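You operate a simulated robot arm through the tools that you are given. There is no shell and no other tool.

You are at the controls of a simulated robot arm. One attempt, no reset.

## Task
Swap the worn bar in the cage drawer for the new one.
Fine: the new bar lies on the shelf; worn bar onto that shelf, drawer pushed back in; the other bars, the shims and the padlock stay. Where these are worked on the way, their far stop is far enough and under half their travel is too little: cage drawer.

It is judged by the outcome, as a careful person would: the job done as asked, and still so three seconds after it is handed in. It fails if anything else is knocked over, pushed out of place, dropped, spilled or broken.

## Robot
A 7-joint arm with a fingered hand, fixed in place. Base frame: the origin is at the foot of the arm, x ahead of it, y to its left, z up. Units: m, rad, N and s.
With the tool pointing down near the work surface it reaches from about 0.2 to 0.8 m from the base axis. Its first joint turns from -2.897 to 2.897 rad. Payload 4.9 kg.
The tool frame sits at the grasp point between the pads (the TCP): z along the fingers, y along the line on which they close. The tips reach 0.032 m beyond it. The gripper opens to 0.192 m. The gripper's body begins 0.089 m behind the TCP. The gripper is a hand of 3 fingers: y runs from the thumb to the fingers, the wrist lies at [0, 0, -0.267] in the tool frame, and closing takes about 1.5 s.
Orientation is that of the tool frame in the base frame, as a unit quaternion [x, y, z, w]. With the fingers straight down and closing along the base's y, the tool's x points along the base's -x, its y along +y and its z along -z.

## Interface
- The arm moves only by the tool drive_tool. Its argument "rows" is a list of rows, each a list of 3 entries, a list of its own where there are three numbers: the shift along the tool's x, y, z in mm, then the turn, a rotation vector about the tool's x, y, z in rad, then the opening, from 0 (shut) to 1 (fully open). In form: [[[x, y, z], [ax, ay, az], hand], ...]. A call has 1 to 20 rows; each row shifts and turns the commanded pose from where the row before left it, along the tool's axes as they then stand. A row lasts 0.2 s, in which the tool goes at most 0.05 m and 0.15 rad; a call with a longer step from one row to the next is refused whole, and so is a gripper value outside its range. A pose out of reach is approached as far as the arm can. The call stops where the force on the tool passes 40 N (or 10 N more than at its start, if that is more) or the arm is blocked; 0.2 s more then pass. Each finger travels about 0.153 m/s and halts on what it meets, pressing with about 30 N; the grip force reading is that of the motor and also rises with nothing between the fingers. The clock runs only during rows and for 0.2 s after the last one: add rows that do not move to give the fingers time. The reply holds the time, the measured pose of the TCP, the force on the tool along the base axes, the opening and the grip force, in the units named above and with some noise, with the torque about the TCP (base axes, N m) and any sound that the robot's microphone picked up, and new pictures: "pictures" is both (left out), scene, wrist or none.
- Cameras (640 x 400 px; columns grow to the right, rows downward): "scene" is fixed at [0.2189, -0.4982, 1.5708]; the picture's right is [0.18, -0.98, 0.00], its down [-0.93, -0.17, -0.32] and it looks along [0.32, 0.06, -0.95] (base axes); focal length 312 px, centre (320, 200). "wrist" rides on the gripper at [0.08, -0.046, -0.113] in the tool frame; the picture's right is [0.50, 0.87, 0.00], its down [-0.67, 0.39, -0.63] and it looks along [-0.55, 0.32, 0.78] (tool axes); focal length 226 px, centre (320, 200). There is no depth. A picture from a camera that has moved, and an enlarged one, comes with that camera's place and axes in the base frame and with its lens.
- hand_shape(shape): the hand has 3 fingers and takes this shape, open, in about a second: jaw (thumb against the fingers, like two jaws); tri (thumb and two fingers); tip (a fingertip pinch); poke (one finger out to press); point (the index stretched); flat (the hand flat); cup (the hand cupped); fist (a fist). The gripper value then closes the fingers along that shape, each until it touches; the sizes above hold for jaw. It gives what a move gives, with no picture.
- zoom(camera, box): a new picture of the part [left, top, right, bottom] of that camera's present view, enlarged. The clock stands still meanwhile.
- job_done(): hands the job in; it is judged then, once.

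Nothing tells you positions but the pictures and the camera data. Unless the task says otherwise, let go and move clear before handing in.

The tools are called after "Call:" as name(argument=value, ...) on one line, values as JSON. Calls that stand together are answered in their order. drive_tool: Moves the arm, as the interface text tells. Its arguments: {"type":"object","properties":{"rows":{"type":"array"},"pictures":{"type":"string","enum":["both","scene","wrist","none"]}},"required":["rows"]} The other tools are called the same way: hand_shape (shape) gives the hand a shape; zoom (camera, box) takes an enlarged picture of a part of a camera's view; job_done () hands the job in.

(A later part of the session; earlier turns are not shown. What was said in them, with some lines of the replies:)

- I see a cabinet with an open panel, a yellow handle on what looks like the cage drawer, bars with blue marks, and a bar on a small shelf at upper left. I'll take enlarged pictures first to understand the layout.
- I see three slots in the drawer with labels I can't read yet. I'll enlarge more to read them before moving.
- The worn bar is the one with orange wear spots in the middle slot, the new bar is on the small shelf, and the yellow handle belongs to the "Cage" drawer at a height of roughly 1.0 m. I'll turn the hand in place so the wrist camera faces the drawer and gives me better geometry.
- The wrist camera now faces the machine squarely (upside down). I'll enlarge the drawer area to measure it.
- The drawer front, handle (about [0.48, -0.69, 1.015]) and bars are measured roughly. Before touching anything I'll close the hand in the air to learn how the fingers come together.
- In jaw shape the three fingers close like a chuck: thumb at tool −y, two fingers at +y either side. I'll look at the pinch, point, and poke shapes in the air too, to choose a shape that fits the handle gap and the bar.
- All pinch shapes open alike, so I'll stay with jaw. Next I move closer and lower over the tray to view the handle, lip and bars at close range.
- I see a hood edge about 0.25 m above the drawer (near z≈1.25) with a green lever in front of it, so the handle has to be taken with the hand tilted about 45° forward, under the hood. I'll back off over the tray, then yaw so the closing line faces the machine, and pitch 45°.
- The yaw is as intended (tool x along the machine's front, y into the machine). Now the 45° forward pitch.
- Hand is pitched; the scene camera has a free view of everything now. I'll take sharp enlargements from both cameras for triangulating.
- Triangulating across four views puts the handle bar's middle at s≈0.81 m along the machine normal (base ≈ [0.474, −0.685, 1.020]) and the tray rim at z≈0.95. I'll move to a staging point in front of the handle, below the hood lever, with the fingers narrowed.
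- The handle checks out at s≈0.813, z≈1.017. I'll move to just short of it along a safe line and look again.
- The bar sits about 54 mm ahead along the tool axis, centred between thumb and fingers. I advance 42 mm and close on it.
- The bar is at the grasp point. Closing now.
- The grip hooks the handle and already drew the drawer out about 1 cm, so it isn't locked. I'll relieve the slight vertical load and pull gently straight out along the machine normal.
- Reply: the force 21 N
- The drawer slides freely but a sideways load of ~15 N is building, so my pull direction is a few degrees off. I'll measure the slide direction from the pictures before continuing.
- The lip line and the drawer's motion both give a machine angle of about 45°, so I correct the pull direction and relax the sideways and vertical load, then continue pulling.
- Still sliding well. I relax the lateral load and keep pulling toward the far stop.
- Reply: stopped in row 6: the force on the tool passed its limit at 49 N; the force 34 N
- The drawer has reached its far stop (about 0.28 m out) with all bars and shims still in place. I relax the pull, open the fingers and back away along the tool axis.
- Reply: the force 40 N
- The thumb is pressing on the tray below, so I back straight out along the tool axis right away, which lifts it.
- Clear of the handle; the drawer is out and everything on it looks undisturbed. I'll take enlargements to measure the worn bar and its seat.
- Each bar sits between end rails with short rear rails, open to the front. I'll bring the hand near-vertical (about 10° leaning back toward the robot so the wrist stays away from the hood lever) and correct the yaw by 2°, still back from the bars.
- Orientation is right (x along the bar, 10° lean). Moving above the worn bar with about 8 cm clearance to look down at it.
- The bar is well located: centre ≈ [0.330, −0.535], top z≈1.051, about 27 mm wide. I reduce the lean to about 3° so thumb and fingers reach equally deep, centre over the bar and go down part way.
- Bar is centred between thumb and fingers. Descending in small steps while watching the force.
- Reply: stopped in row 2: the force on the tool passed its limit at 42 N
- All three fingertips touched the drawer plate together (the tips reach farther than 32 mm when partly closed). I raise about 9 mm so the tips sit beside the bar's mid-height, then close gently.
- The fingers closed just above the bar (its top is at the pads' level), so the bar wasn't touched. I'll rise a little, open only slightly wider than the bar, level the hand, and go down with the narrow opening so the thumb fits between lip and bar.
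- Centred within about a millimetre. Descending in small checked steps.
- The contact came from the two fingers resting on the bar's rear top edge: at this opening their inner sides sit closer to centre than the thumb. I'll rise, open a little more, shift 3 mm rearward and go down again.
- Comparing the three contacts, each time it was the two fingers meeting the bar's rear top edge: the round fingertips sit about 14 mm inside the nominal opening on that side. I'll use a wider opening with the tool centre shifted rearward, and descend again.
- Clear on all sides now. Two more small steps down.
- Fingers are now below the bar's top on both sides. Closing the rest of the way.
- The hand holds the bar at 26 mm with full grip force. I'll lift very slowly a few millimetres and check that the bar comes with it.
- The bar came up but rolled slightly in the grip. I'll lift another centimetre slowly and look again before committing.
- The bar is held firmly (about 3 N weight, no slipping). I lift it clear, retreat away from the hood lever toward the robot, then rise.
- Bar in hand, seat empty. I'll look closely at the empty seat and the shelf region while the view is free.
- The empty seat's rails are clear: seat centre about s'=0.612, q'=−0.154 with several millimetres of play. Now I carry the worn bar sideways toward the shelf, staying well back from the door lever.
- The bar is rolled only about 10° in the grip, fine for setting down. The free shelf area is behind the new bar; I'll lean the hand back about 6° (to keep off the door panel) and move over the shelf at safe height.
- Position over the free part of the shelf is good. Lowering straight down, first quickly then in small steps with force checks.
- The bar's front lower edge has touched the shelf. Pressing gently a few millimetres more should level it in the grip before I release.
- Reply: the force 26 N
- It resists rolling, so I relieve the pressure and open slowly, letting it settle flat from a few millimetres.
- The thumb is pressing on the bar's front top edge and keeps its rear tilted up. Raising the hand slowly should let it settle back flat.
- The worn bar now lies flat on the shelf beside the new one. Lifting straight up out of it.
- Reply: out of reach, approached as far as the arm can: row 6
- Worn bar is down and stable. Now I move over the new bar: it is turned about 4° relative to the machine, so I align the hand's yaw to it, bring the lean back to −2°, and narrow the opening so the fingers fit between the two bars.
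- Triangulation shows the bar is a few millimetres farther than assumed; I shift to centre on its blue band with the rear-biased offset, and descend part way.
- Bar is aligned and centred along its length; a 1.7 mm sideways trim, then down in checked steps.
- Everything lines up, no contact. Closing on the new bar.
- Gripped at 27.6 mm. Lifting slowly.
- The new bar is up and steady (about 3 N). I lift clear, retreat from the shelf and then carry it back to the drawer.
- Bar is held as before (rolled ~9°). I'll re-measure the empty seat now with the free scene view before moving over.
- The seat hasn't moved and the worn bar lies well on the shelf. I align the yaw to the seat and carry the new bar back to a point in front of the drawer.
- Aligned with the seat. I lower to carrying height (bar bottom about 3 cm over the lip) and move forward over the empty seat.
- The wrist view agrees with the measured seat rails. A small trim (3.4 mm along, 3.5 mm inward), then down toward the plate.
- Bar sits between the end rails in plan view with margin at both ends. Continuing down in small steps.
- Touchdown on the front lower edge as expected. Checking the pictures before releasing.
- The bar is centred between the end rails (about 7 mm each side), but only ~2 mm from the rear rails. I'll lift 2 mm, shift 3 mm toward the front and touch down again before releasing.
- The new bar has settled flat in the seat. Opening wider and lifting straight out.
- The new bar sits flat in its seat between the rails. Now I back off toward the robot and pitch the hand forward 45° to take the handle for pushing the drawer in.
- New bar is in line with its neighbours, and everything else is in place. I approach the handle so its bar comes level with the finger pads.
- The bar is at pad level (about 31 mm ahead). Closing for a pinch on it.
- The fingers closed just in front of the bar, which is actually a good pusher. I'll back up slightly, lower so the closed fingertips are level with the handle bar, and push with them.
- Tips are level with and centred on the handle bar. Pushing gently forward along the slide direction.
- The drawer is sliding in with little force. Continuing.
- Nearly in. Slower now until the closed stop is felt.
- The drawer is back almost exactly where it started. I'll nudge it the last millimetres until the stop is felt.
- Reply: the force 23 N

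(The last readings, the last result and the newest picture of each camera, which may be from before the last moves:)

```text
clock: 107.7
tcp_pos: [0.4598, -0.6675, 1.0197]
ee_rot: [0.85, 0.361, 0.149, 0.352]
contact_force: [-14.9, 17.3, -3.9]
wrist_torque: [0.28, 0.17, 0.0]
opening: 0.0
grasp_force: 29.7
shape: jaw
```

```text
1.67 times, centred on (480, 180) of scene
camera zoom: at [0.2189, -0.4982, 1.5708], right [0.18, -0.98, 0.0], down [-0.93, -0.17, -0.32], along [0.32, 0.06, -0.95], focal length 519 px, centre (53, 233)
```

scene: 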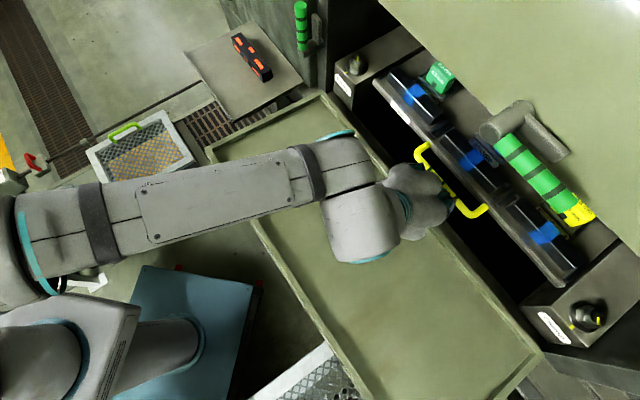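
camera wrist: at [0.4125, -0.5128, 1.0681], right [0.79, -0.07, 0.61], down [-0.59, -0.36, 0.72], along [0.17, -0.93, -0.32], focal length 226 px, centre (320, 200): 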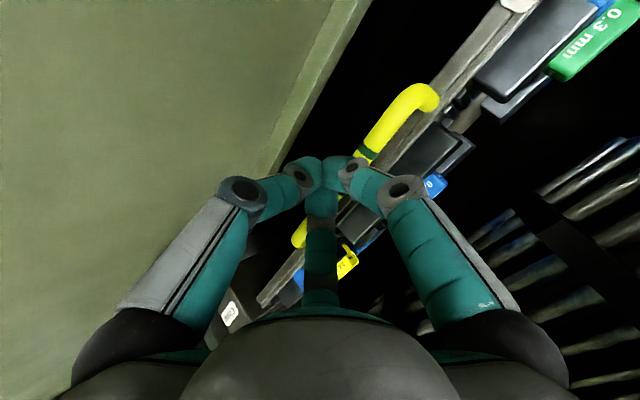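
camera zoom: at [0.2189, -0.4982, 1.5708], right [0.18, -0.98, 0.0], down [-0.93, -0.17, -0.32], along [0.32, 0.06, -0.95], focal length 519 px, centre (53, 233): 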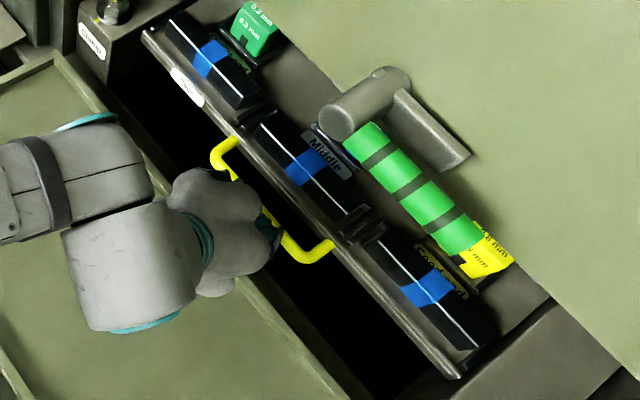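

Closed stop reached (about 23 N). Backing straight away from the handle and out to a clear position.

Call:
drive_tool(rows=[[[0, -4, -4], [0, 0, 0], 0.0], [[0.2, -10, -10], [0, 0, 0], 0.0], [[0.3, -18, -18], [0, 0, 0], 0.0], [[0.3, -20, -20], [0, 0, 0], 0.0], [[0.3, -20, -20], [0, 0, 0], 0.0], [[0.3, -20, -20], [0, 0, 0], 0.0], [[0.3, -20, -20], [0, 0, 0], 0.0], [[0.3, -20, -24], [0, 0, 0], 0.0], [[0.3, -14, -28], [0, 0, 0], 0.0], [[0, -5, -30], [0, 0, 0], 0.0], [[0, 10, -30], [0, 0, 0], 0.1], [[0, 20, -20], [0, 0, 0], 0.3]], pictures="both")

Call:
zoom(camera="scene", box=[320, 30, 480, 150])

Call:
zoom(camera="scene", box=[400, 110, 560, 230])

Call:
zoom(camera="scene", box=[480, 180, 640, 350])

Call:
zoom(camera="scene", box=[180, 0, 340, 130])

```text
clock: 110.3
tcp_pos: [0.2763, -0.4841, 1.1077]
ee_rot: [0.851, 0.359, 0.149, 0.353]
contact_force: [0.7, -0.3, -0.2]
wrist_torque: [0.01, 0.0, 0.02]
opening: 0.0569
grasp_force: 0.0
shape: jaw
camera wrist: at [0.2502, -0.3489, 1.1548], right [0.79, -0.07, 0.61], down [-0.59, -0.36, 0.72], along [0.17, -0.93, -0.32], focal length 226 px, centre (320, 200)
```

scene: 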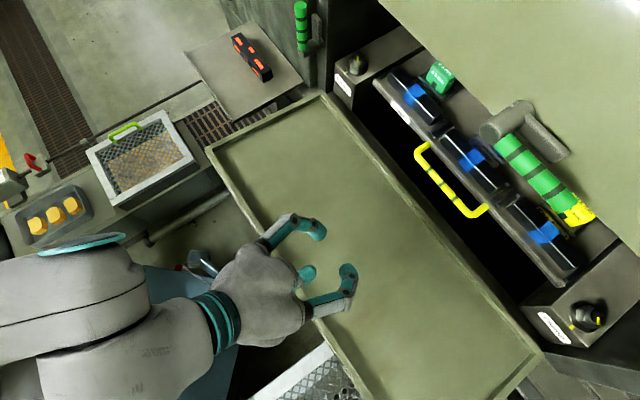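
wrist: 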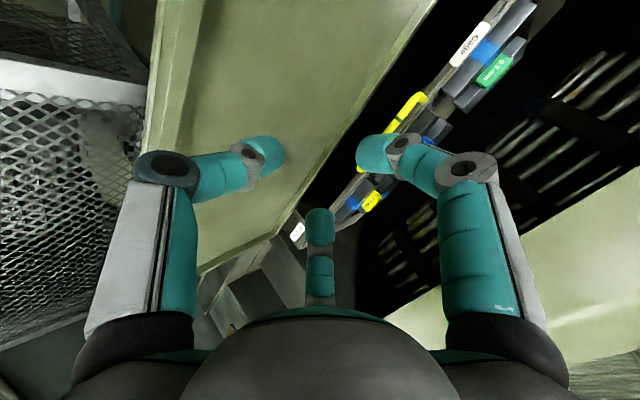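

```text
3.33 times, centred on (400, 90) of scene
camera zoom: at [0.2189, -0.4982, 1.5708], right [0.18, -0.98, 0.0], down [-0.93, -0.17, -0.32], along [0.32, 0.06, -0.95], focal length 1039 px, centre (53, 567)
```

zoom: 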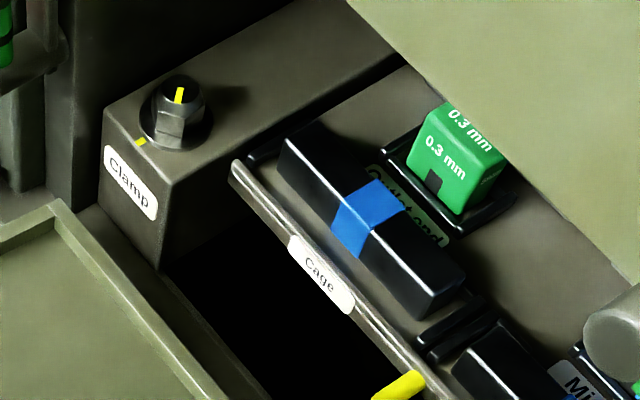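

```text
3.33 times, centred on (480, 170) of scene
camera zoom: at [0.2189, -0.4982, 1.5708], right [0.18, -0.98, 0.0], down [-0.93, -0.17, -0.32], along [0.32, 0.06, -0.95], focal length 1039 px, centre (-213, 300)
```

zoom: 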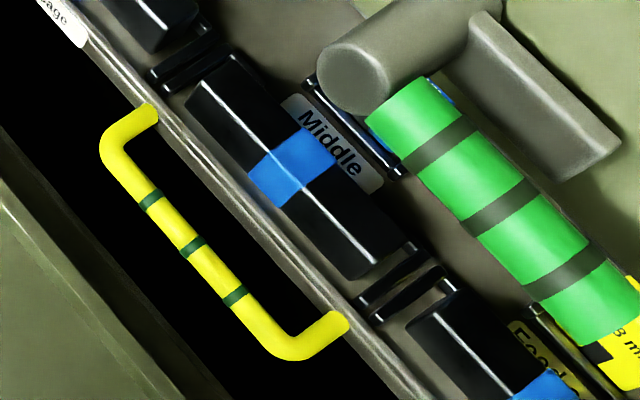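

```text
2.35 times, centred on (560, 265) of scene
camera zoom: at [0.2189, -0.4982, 1.5708], right [0.18, -0.98, 0.0], down [-0.93, -0.17, -0.32], along [0.32, 0.06, -0.95], focal length 733 px, centre (-245, 47)
```

zoom: 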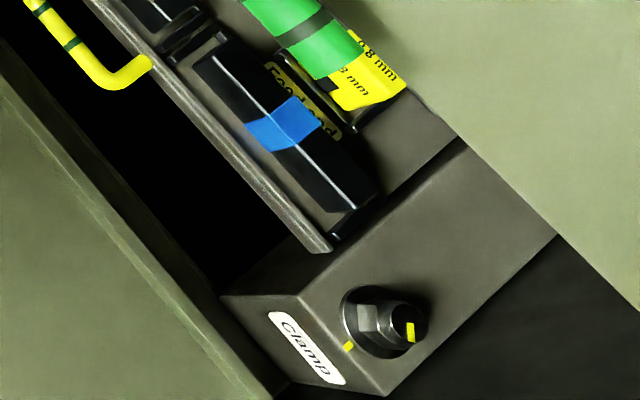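

```text
3.08 times, centred on (260, 65) of scene
camera zoom: at [0.2189, -0.4982, 1.5708], right [0.18, -0.98, 0.0], down [-0.93, -0.17, -0.32], along [0.32, 0.06, -0.95], focal length 959 px, centre (505, 615)
```

zoom: 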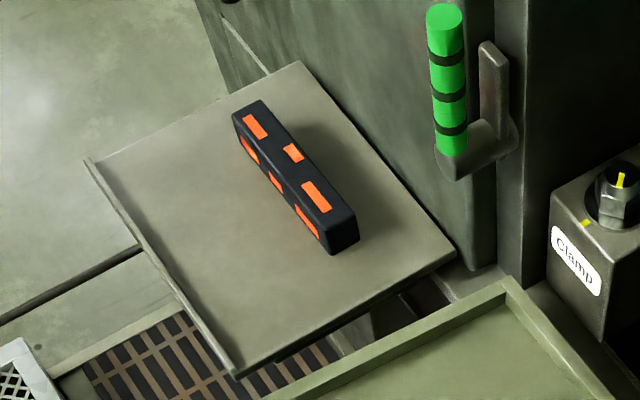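

The new bar sits in the middle seat, the worn bar lies flat on the shelf, and the drawer is back in. The other bars, shims and clamps look unchanged. The padlock never showed in my pictures, and I touched nothing outside the drawer and shelf. The hand is open and clear, so I'm handing in the job.

Call:
job_done()

```text
The job is handed in.
```

I swapped the bars: the new bar is in the middle seat of the cage drawer, and the worn bar lies flat on the shelf where the new one was.

- **Drawer:** I pulled it out to its far stop (about 0.28 m). After seating the new bar I pushed it back in until I felt the closed stop; it sits where it started.
- **New bar:** it sits flat between its end rails, in line with the bars on either side.
- **Worn bar:** when I let go it stayed tilted for a moment, held by the thumb. It settled flat as I raised the hand.
- **Other parts:** the other bars, the shims and the two clamps look unchanged in the last pictures. The drawer was not locked, so I never touched the clamps.
- **Padlock:** it never showed in any picture, so I can't confirm its state. I worked only on the drawer, its handle, the two bars and the shelf.
- **Contacts:** the fingers pressed on the worn bar's top edge a few times while lining up, and once on the tray below the handle. Forces reached about 40 N, and I saw no damage or shifted parts afterwards.

The hand is open and clear of everything, above the front tray.
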